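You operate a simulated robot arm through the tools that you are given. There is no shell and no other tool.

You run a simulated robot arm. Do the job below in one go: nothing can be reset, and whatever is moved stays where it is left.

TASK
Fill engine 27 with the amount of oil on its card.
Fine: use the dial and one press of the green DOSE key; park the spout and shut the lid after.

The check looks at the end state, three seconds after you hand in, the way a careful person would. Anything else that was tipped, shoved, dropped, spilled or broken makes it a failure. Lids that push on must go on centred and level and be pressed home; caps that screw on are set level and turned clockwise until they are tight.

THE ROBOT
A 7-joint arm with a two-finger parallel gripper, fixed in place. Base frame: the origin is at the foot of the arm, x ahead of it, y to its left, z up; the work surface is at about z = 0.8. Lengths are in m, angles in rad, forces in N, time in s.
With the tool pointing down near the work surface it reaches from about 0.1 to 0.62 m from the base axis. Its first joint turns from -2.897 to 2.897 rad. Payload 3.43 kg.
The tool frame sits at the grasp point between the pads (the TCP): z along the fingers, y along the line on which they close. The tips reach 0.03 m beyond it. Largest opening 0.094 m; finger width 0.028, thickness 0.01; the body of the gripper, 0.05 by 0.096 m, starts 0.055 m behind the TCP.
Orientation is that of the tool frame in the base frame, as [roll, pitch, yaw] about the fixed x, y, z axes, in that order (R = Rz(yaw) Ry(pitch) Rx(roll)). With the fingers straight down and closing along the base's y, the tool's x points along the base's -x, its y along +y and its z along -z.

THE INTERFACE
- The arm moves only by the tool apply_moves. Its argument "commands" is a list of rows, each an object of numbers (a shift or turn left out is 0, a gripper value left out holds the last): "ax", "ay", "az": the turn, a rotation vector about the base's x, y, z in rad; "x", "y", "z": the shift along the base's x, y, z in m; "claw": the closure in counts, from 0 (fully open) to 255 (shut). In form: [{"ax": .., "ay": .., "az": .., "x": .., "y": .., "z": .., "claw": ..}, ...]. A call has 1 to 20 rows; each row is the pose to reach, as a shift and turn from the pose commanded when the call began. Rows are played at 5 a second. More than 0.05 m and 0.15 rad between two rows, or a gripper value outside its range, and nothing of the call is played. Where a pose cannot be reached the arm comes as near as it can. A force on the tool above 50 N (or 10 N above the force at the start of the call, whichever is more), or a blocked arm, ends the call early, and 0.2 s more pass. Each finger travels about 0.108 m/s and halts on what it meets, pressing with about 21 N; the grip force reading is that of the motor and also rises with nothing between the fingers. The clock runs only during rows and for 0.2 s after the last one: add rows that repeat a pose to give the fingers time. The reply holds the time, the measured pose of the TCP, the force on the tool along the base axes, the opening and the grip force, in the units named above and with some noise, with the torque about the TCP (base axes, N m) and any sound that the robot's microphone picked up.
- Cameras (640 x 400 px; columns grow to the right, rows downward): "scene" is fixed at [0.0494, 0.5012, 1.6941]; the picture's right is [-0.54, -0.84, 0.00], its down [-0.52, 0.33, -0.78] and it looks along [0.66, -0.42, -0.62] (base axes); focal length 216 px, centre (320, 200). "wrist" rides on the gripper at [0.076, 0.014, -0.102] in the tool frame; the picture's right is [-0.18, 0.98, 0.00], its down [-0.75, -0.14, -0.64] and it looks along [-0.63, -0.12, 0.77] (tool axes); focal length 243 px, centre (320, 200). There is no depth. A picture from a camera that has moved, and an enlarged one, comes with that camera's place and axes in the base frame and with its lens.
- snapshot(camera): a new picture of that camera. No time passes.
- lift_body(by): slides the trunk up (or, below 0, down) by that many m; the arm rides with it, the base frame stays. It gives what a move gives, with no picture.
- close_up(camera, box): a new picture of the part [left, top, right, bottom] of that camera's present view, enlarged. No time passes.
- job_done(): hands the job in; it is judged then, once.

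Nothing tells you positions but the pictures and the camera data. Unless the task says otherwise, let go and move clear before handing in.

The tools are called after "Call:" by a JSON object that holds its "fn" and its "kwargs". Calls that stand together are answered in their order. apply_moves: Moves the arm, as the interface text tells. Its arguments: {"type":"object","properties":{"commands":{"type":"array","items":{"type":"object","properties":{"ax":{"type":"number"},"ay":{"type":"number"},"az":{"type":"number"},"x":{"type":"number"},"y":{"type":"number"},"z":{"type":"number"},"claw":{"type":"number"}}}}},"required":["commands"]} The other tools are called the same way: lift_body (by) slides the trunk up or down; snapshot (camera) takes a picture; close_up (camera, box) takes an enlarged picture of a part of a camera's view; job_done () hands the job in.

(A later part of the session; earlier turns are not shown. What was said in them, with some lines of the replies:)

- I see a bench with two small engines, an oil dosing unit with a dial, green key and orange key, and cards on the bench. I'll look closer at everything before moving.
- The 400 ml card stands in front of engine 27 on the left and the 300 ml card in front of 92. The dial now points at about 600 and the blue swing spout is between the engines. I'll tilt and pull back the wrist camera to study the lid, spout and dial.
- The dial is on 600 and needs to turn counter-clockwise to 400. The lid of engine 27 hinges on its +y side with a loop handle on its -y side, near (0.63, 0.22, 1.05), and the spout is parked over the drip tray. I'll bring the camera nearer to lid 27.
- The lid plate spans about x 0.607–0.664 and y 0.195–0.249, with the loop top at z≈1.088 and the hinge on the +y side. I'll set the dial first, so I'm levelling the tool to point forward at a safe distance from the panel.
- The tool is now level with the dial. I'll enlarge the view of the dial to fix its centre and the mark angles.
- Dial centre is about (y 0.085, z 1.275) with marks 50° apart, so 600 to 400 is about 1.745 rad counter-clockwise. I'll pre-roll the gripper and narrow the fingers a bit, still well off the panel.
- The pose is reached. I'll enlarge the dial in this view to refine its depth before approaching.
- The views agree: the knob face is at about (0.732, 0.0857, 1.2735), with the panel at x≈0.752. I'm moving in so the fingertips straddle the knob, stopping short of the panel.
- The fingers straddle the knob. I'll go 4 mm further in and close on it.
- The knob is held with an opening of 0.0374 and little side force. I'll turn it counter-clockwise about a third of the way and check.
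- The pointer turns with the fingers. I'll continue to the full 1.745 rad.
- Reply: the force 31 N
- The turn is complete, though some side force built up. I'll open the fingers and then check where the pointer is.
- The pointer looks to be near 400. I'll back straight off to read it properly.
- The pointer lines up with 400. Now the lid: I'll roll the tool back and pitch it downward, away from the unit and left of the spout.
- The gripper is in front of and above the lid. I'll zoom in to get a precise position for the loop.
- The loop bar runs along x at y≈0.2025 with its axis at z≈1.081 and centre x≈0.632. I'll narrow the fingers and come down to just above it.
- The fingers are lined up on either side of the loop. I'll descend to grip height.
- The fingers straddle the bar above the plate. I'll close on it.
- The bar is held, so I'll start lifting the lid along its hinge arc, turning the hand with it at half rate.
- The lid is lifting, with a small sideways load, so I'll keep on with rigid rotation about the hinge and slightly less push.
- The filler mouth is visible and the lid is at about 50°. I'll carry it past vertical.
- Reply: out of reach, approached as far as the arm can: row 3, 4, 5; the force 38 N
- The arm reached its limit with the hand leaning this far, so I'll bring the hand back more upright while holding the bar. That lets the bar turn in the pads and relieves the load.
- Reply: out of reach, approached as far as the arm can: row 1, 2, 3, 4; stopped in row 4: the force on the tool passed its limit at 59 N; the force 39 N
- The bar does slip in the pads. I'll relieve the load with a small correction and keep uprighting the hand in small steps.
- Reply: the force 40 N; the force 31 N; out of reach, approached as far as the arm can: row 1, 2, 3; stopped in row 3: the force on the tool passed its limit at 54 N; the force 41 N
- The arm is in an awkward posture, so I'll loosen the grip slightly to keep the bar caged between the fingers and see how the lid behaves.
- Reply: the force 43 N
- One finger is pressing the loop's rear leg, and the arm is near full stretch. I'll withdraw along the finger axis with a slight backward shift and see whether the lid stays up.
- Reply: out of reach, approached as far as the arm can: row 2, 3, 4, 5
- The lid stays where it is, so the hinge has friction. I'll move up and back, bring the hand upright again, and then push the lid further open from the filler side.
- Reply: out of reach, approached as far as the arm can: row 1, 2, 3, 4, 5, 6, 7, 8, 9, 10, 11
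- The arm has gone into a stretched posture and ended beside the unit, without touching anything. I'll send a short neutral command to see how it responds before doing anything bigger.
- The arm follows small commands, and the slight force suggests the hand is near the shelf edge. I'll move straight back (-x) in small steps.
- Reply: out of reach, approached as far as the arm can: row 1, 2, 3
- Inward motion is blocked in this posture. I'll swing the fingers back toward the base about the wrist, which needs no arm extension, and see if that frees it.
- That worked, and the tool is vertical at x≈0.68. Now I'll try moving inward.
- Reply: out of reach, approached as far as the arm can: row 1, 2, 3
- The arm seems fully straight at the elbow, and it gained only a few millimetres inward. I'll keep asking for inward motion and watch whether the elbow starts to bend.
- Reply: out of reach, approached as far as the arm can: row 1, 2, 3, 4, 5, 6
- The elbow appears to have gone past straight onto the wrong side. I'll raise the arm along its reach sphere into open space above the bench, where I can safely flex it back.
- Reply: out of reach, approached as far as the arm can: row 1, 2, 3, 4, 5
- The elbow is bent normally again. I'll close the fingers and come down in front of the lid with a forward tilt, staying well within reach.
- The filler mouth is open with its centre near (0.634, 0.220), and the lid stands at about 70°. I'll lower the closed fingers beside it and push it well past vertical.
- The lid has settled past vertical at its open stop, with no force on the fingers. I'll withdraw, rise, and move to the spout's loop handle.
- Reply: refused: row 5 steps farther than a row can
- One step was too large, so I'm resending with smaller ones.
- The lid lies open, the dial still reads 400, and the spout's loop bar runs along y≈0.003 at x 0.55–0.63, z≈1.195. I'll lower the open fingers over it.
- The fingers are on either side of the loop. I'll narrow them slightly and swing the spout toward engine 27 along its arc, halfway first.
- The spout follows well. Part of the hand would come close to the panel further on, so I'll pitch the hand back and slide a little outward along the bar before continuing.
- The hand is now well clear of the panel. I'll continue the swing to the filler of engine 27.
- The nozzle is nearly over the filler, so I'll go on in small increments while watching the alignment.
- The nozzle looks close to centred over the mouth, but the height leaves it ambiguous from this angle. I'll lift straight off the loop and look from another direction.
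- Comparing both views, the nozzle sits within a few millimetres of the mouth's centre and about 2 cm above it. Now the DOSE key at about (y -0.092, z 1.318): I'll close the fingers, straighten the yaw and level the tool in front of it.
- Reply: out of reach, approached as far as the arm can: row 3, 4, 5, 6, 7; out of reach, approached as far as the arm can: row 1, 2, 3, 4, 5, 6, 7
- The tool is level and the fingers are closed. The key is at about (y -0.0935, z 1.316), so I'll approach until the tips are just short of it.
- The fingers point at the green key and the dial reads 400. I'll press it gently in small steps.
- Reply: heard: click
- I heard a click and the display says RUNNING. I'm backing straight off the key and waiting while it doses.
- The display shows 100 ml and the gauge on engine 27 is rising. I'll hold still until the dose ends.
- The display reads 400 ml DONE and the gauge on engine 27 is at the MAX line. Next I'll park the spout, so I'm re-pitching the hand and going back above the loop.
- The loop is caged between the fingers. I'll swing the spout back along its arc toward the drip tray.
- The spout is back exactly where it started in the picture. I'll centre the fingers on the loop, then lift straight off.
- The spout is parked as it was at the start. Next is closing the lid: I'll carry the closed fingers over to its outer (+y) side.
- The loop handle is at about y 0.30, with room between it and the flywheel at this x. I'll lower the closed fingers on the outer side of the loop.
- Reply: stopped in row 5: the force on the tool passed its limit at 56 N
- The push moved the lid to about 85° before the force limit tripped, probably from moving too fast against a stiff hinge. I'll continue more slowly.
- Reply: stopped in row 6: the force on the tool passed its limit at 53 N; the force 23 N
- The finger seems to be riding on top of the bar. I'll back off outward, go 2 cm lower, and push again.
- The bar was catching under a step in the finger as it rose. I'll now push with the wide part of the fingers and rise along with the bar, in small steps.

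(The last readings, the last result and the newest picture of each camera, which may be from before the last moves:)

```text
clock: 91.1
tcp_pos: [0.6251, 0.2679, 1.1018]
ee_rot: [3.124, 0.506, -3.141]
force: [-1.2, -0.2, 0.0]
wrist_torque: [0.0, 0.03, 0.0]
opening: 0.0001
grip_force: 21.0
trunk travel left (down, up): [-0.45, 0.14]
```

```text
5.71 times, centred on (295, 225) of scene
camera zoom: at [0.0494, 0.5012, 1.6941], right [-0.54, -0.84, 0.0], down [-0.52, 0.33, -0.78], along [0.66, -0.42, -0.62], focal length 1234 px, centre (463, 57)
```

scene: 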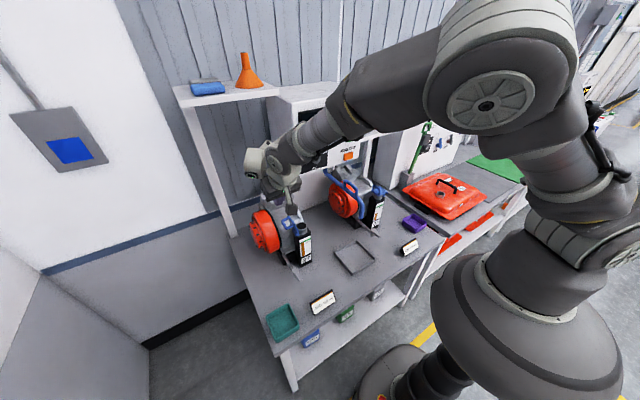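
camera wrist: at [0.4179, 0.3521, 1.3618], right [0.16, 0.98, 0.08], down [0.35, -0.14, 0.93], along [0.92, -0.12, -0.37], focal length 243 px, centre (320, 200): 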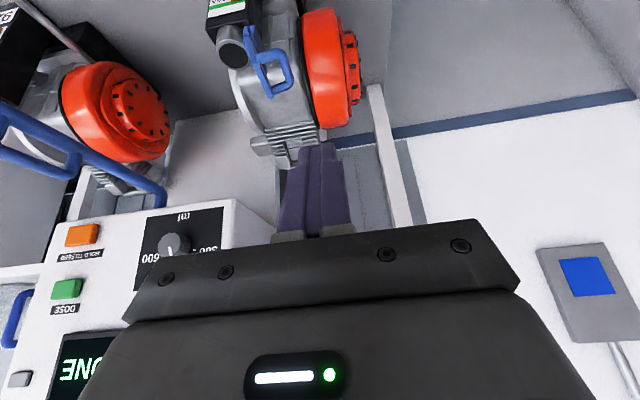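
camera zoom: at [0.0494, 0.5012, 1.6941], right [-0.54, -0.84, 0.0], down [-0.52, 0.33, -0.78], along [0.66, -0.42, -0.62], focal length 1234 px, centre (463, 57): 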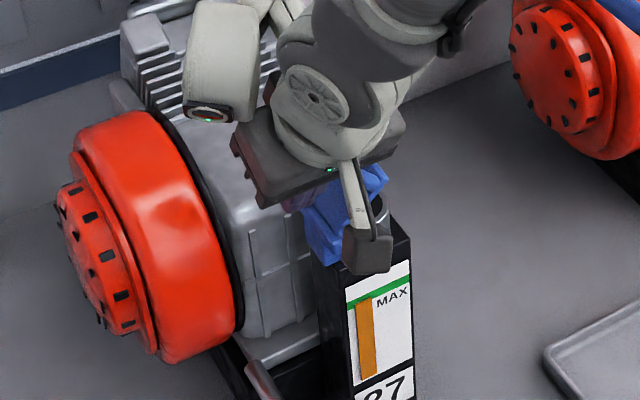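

The lid is down to about 50° and moving freely. I'll continue a little further.

Call:
{"fn": "apply_moves", "kwargs": {"commands": [{"y": -0.005, "z": 0.001}, {"y": -0.01, "z": 0.001}, {"y": -0.015, "z": 0.001}, {"y": -0.02, "z": 0.001}, {"y": -0.025, "z": 0.001}]}}

Call:
{"fn": "close_up", "kwargs": {"camera": "wrist", "box": [180, 40, 400, 240]}}

```text
clock: 92.3
tcp_pos: [0.6247, 0.2444, 1.104]
ee_rot: [3.124, 0.506, 3.14]
force: [0.5, -0.4, 1.1]
wrist_torque: [0.02, 0.01, -0.01]
opening: 0.0
grip_force: 20.7
trunk travel left (down, up): [-0.45, 0.14]
```

```text
2.00 times, centred on (290, 140) of wrist
camera zoom: at [0.5108, 0.2562, 1.1554], right [0.15, 0.98, 0.1], down [0.35, -0.15, 0.92], along [0.92, -0.11, -0.37], focal length 485 px, centre (380, 320)
```

zoom: 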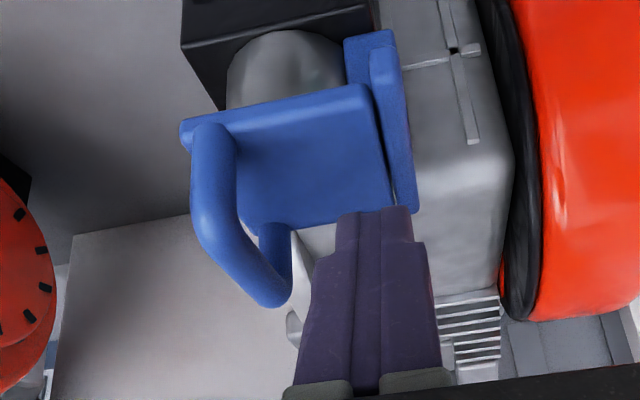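

The lid has dropped shut. I'll raise the fingertips over the middle of the plate and press down gently to be sure it is home.

Call:
{"fn": "apply_moves", "kwargs": {"commands": [{"z": 0.02}, {"z": 0.03, "y": -0.008, "x": 0.004}, {"z": 0.03, "y": -0.016, "x": 0.008}, {"z": 0.01, "y": -0.016, "x": 0.008}, {"z": -0.005, "y": -0.016, "x": 0.008}, {"z": -0.012, "y": -0.016, "x": 0.008}, {"z": -0.012, "y": -0.016, "x": 0.008}]}}

Call:
{"fn": "close_up", "kwargs": {"camera": "wrist", "box": [200, 40, 420, 240]}}

Call:
{"fn": "close_up", "kwargs": {"camera": "scene", "box": [260, 190, 330, 260]}}

```text
clock: 93.9
tcp_pos: [0.6336, 0.228, 1.0915]
ee_rot: [3.124, 0.507, 3.14]
force: [0.2, -0.2, 0.3]
wrist_torque: [-0.01, 0.01, 0.02]
opening: 0.0
grip_force: 20.5
trunk travel left (down, up): [-0.45, 0.14]
```

```text
2.00 times, centred on (310, 140) of wrist
camera zoom: at [0.519, 0.241, 1.1428], right [0.15, 0.98, 0.1], down [0.35, -0.15, 0.92], along [0.92, -0.11, -0.37], focal length 485 px, centre (340, 320)
```

zoom: 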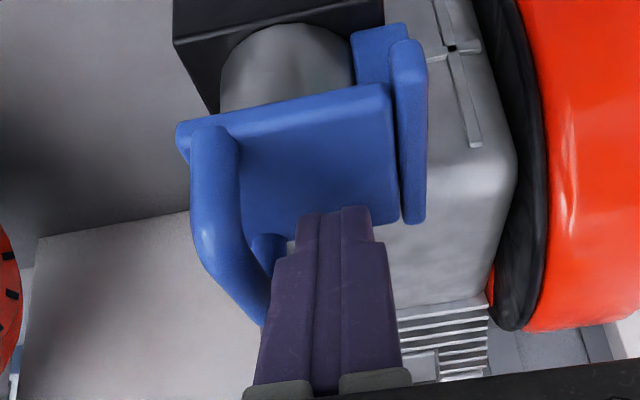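

```text
5.71 times, centred on (295, 225) of scene
camera zoom: at [0.0494, 0.5012, 1.6941], right [-0.54, -0.84, 0.0], down [-0.52, 0.33, -0.78], along [0.66, -0.42, -0.62], focal length 1234 px, centre (463, 57)
```

zoom: 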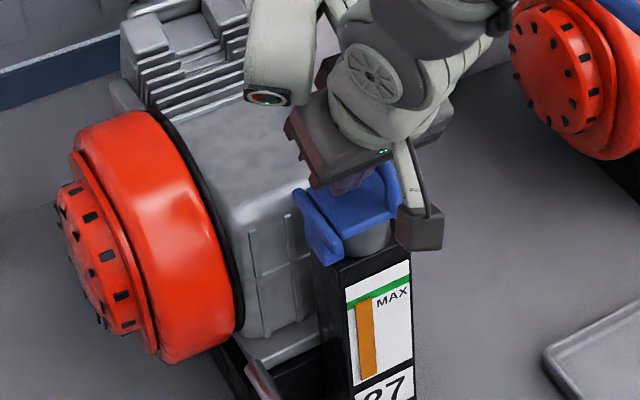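

Call:
{"fn": "apply_moves", "kwargs": {"commands": [{"x": -0.015, "y": -0.002}, {"x": -0.015, "y": -0.002, "z": -0.003}, {"x": -0.015, "y": -0.002, "z": -0.006}, {"x": -0.015, "y": -0.002, "z": -0.008}, {"x": -0.015, "y": -0.002, "z": -0.01}]}}

```text
clock: 95.1
tcp_pos: [0.6187, 0.2247, 1.0884]
ee_rot: [3.118, 0.518, 3.137]
force: [3.6, 1.0, 50.3]
wrist_torque: [0.07, -0.24, -0.08]
opening: 0.0
grip_force: 20.7
trunk travel left (down, up): [-0.45, 0.14]
```

The lid is pressed firmly against its seat, with a 50 N reaction. I'll rise off it and check.

Call:
{"fn": "apply_moves", "kwargs": {"commands": [{"z": 0.01}, {"z": 0.03}, {"z": 0.06}, {"z": 0.1, "x": -0.02}, {"z": 0.14, "x": -0.05}, {"z": 0.17, "x": -0.08}, {"z": 0.2, "x": -0.11, "claw": 200}, {"z": 0.2, "x": -0.11, "claw": 120}, {"z": 0.2, "x": -0.11, "claw": 120}]}}

Call:
{"fn": "snapshot", "kwargs": {"camera": "scene"}}

Call:
{"fn": "close_up", "kwargs": {"camera": "scene", "box": [280, 205, 320, 245]}}

Call:
{"fn": "snapshot", "kwargs": {"camera": "wrist"}}

Call:
{"fn": "close_up", "kwargs": {"camera": "scene", "box": [240, 160, 420, 280]}}

```text
clock: 97.1
tcp_pos: [0.5087, 0.2272, 1.2836]
ee_rot: [3.124, 0.506, 3.139]
force: [-0.4, -0.7, -0.2]
wrist_torque: [0.01, 0.0, 0.0]
opening: 0.0496
grip_force: 0.1
trunk travel left (down, up): [-0.45, 0.14]
```

```text
taken
```

scene: 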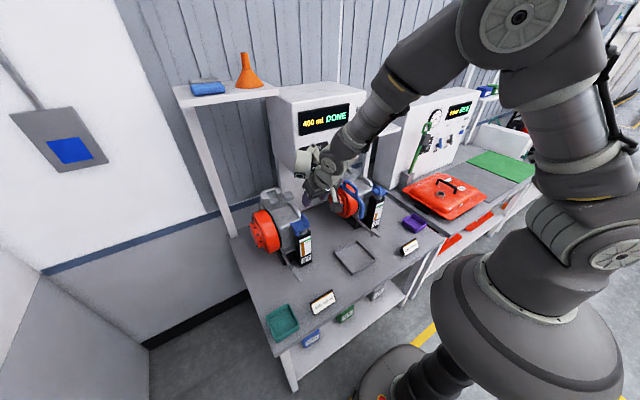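

```text
10.00 times, centred on (300, 225) of scene
camera zoom: at [0.0494, 0.5012, 1.6941], right [-0.54, -0.84, 0.0], down [-0.52, 0.33, -0.78], along [0.66, -0.42, -0.62], focal length 2159 px, centre (520, -50)
```

zoom: 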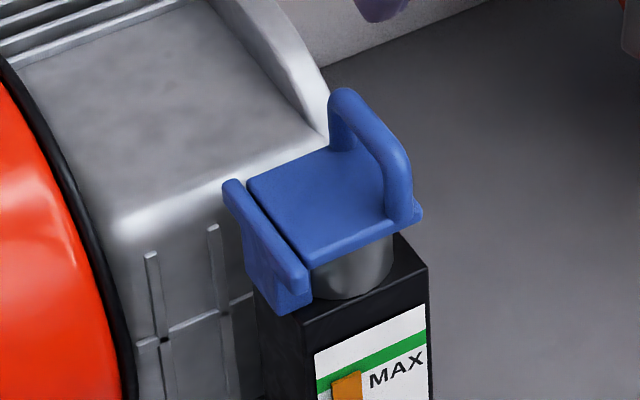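

```text
taken
camera wrist: at [0.3941, 0.2404, 1.3353], right [0.15, 0.98, 0.1], down [0.35, -0.15, 0.92], along [0.92, -0.11, -0.37], focal length 243 px, centre (320, 200)
```

wrist: 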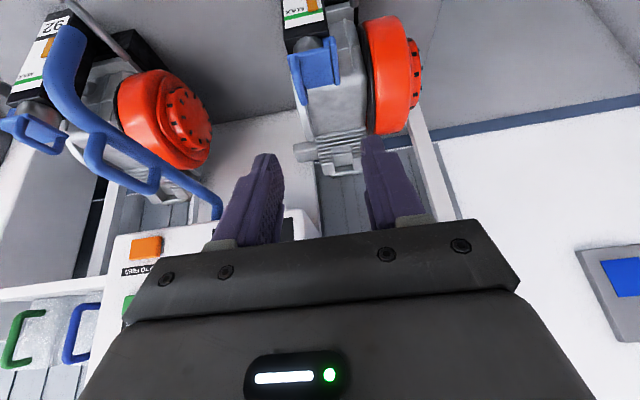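

```text
3.33 times, centred on (330, 220) of scene
camera zoom: at [0.0494, 0.5012, 1.6941], right [-0.54, -0.84, 0.0], down [-0.52, 0.33, -0.78], along [0.66, -0.42, -0.62], focal length 720 px, centre (287, 133)
```

zoom: 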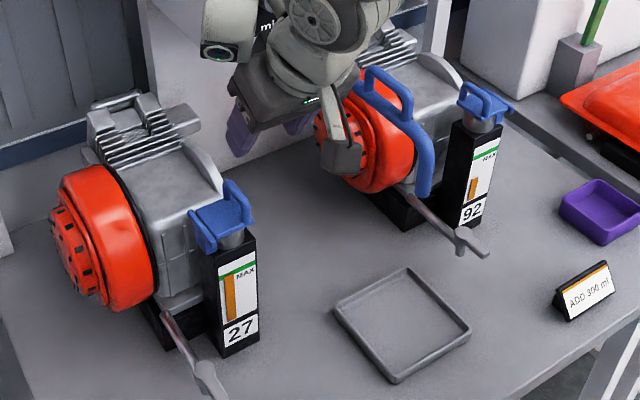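

The lid looks exactly as it did when closed at the start. I'll move the arm clear and do a last check of everything.

Call:
{"fn": "apply_moves", "kwargs": {"commands": [{"z": 0.04}, {"z": 0.08, "y": -0.03}, {"z": 0.12, "y": -0.07}, {"z": 0.16, "y": -0.1}, {"z": 0.2, "y": -0.14}, {"z": 0.24, "y": -0.18}, {"z": 0.26, "y": -0.22}, {"z": 0.26, "y": -0.22}]}}

Call:
{"fn": "snapshot", "kwargs": {"camera": "scene"}}

Call:
{"fn": "close_up", "kwargs": {"camera": "scene", "box": [320, 160, 390, 230]}}

Call:
{"fn": "close_up", "kwargs": {"camera": "scene", "box": [230, 190, 350, 310]}}

Call:
{"fn": "close_up", "kwargs": {"camera": "scene", "box": [170, 40, 410, 180]}}

```text
refused: row 3 steps farther than a row can; nothing moved
```

```text
taken
```

scene: 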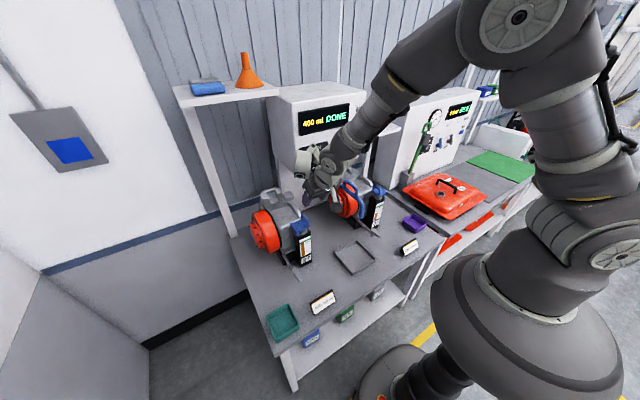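

```text
5.71 times, centred on (355, 195) of scene
camera zoom: at [0.0494, 0.5012, 1.6941], right [-0.54, -0.84, 0.0], down [-0.52, 0.33, -0.78], along [0.66, -0.42, -0.62], focal length 1234 px, centre (120, 229)
```

zoom: 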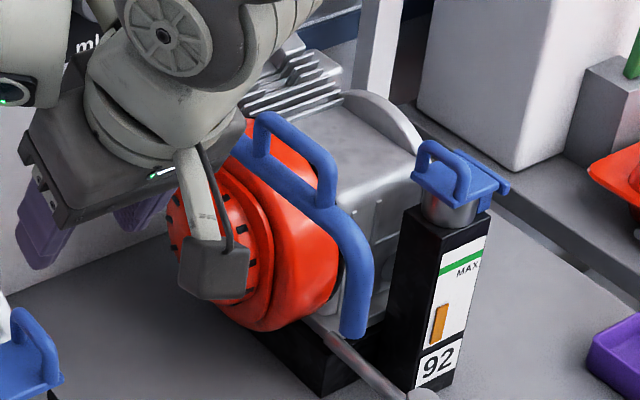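

```text
3.33 times, centred on (290, 250) of scene
camera zoom: at [0.0494, 0.5012, 1.6941], right [-0.54, -0.84, 0.0], down [-0.52, 0.33, -0.78], along [0.66, -0.42, -0.62], focal length 720 px, centre (420, 33)
```

zoom: 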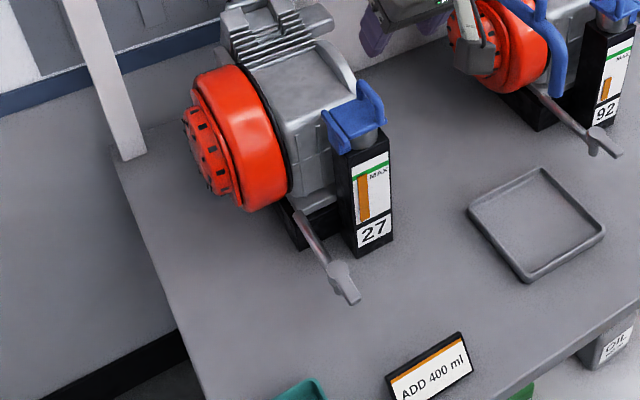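

```text
2.67 times, centred on (290, 110) of scene
camera zoom: at [0.0494, 0.5012, 1.6941], right [-0.54, -0.84, 0.0], down [-0.52, 0.33, -0.78], along [0.66, -0.42, -0.62], focal length 576 px, centre (400, 440)
```

zoom: 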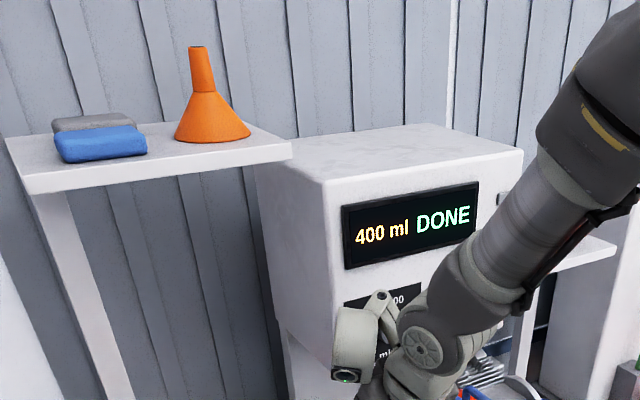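

Everything looks right: lid shut, spout parked, nothing spilled and the funnel undisturbed. I'll just lift the arm clear with smaller steps.

Call:
{"fn": "apply_moves", "kwargs": {"commands": [{"z": 0.04}, {"z": 0.075}, {"z": 0.11}, {"z": 0.15}, {"z": 0.19}, {"z": 0.23}, {"z": 0.26}, {"z": 0.26}]}}

Call:
{"fn": "snapshot", "kwargs": {"camera": "scene"}}

Call:
{"fn": "close_up", "kwargs": {"camera": "scene", "box": [240, 80, 420, 260]}}

Call:
{"fn": "snapshot", "kwargs": {"camera": "wrist"}}

```text
clock: 98.9
tcp_pos: [0.5086, 0.2271, 1.5421]
ee_rot: [3.124, 0.506, 3.139]
force: [0.7, 0.3, 0.3]
wrist_torque: [0.01, 0.0, -0.01]
opening: 0.0498
grip_force: 0.0
trunk travel left (down, up): [-0.45, 0.14]
```

```text
taken
```

scene: 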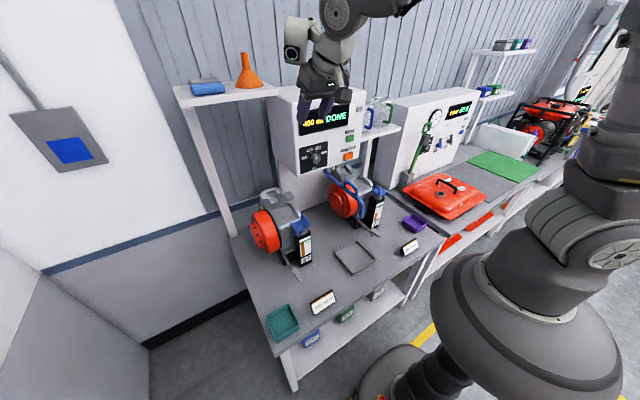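

```text
2.22 times, centred on (330, 170) of scene
camera zoom: at [0.0494, 0.5012, 1.6941], right [-0.54, -0.84, 0.0], down [-0.52, 0.33, -0.78], along [0.66, -0.42, -0.62], focal length 480 px, centre (298, 267)
```

zoom: 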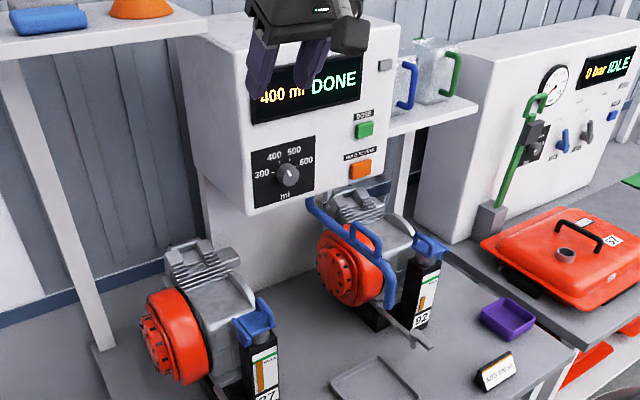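

```text
taken
camera wrist: at [0.3943, 0.2395, 1.5932], right [0.15, 0.98, 0.1], down [0.35, -0.15, 0.92], along [0.92, -0.11, -0.37], focal length 243 px, centre (320, 200)
```

wrist: 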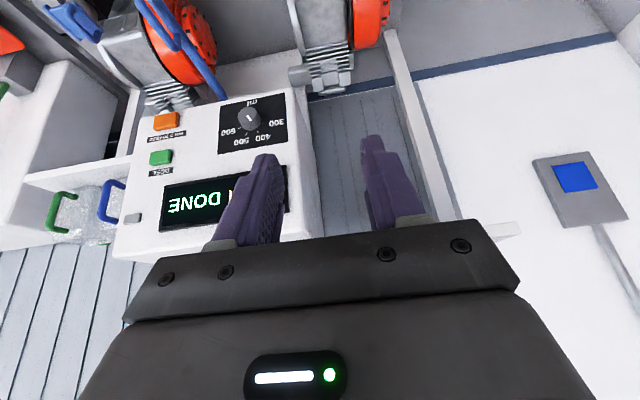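

The unit reads 400 ml DONE, engine 27 is filled with its lid shut, and the spout is parked over its tray. The arm is clear and nothing else has moved, so I'm handing in.

Call:
{"fn": "job_done", "kwargs": {}}

```text
The job is handed in.
```

Engine 27 now has the 400 ml of oil its card asks for, and I've handed the job in. The result of the check hasn't come back to me.

- **Dose:** I turned the dial from 600 to 400 and pressed the green DOSE key once. The unit counted to "400 ml DONE", and engine 27's gauge sits right at its MAX line.
- **Spout:** It is parked back over the drip tray, in the same spot as at the start.
- **Lid:** Engine 27's lid is shut and pressed down firmly; it looks the same as it did closed at the start.
- **Surroundings:** I saw no spills, and nothing else looked out of place in the last pictures. The gripper is empty and the arm is clear of the bench.

Opening the lid was rough in places. The arm got stuck at full stretch and swung in close beside the dosing unit, where it may have lightly touched the unit or the shelf above. The tool also hit its force limit four times while opening and closing the lid. I saw no damage from any of this.
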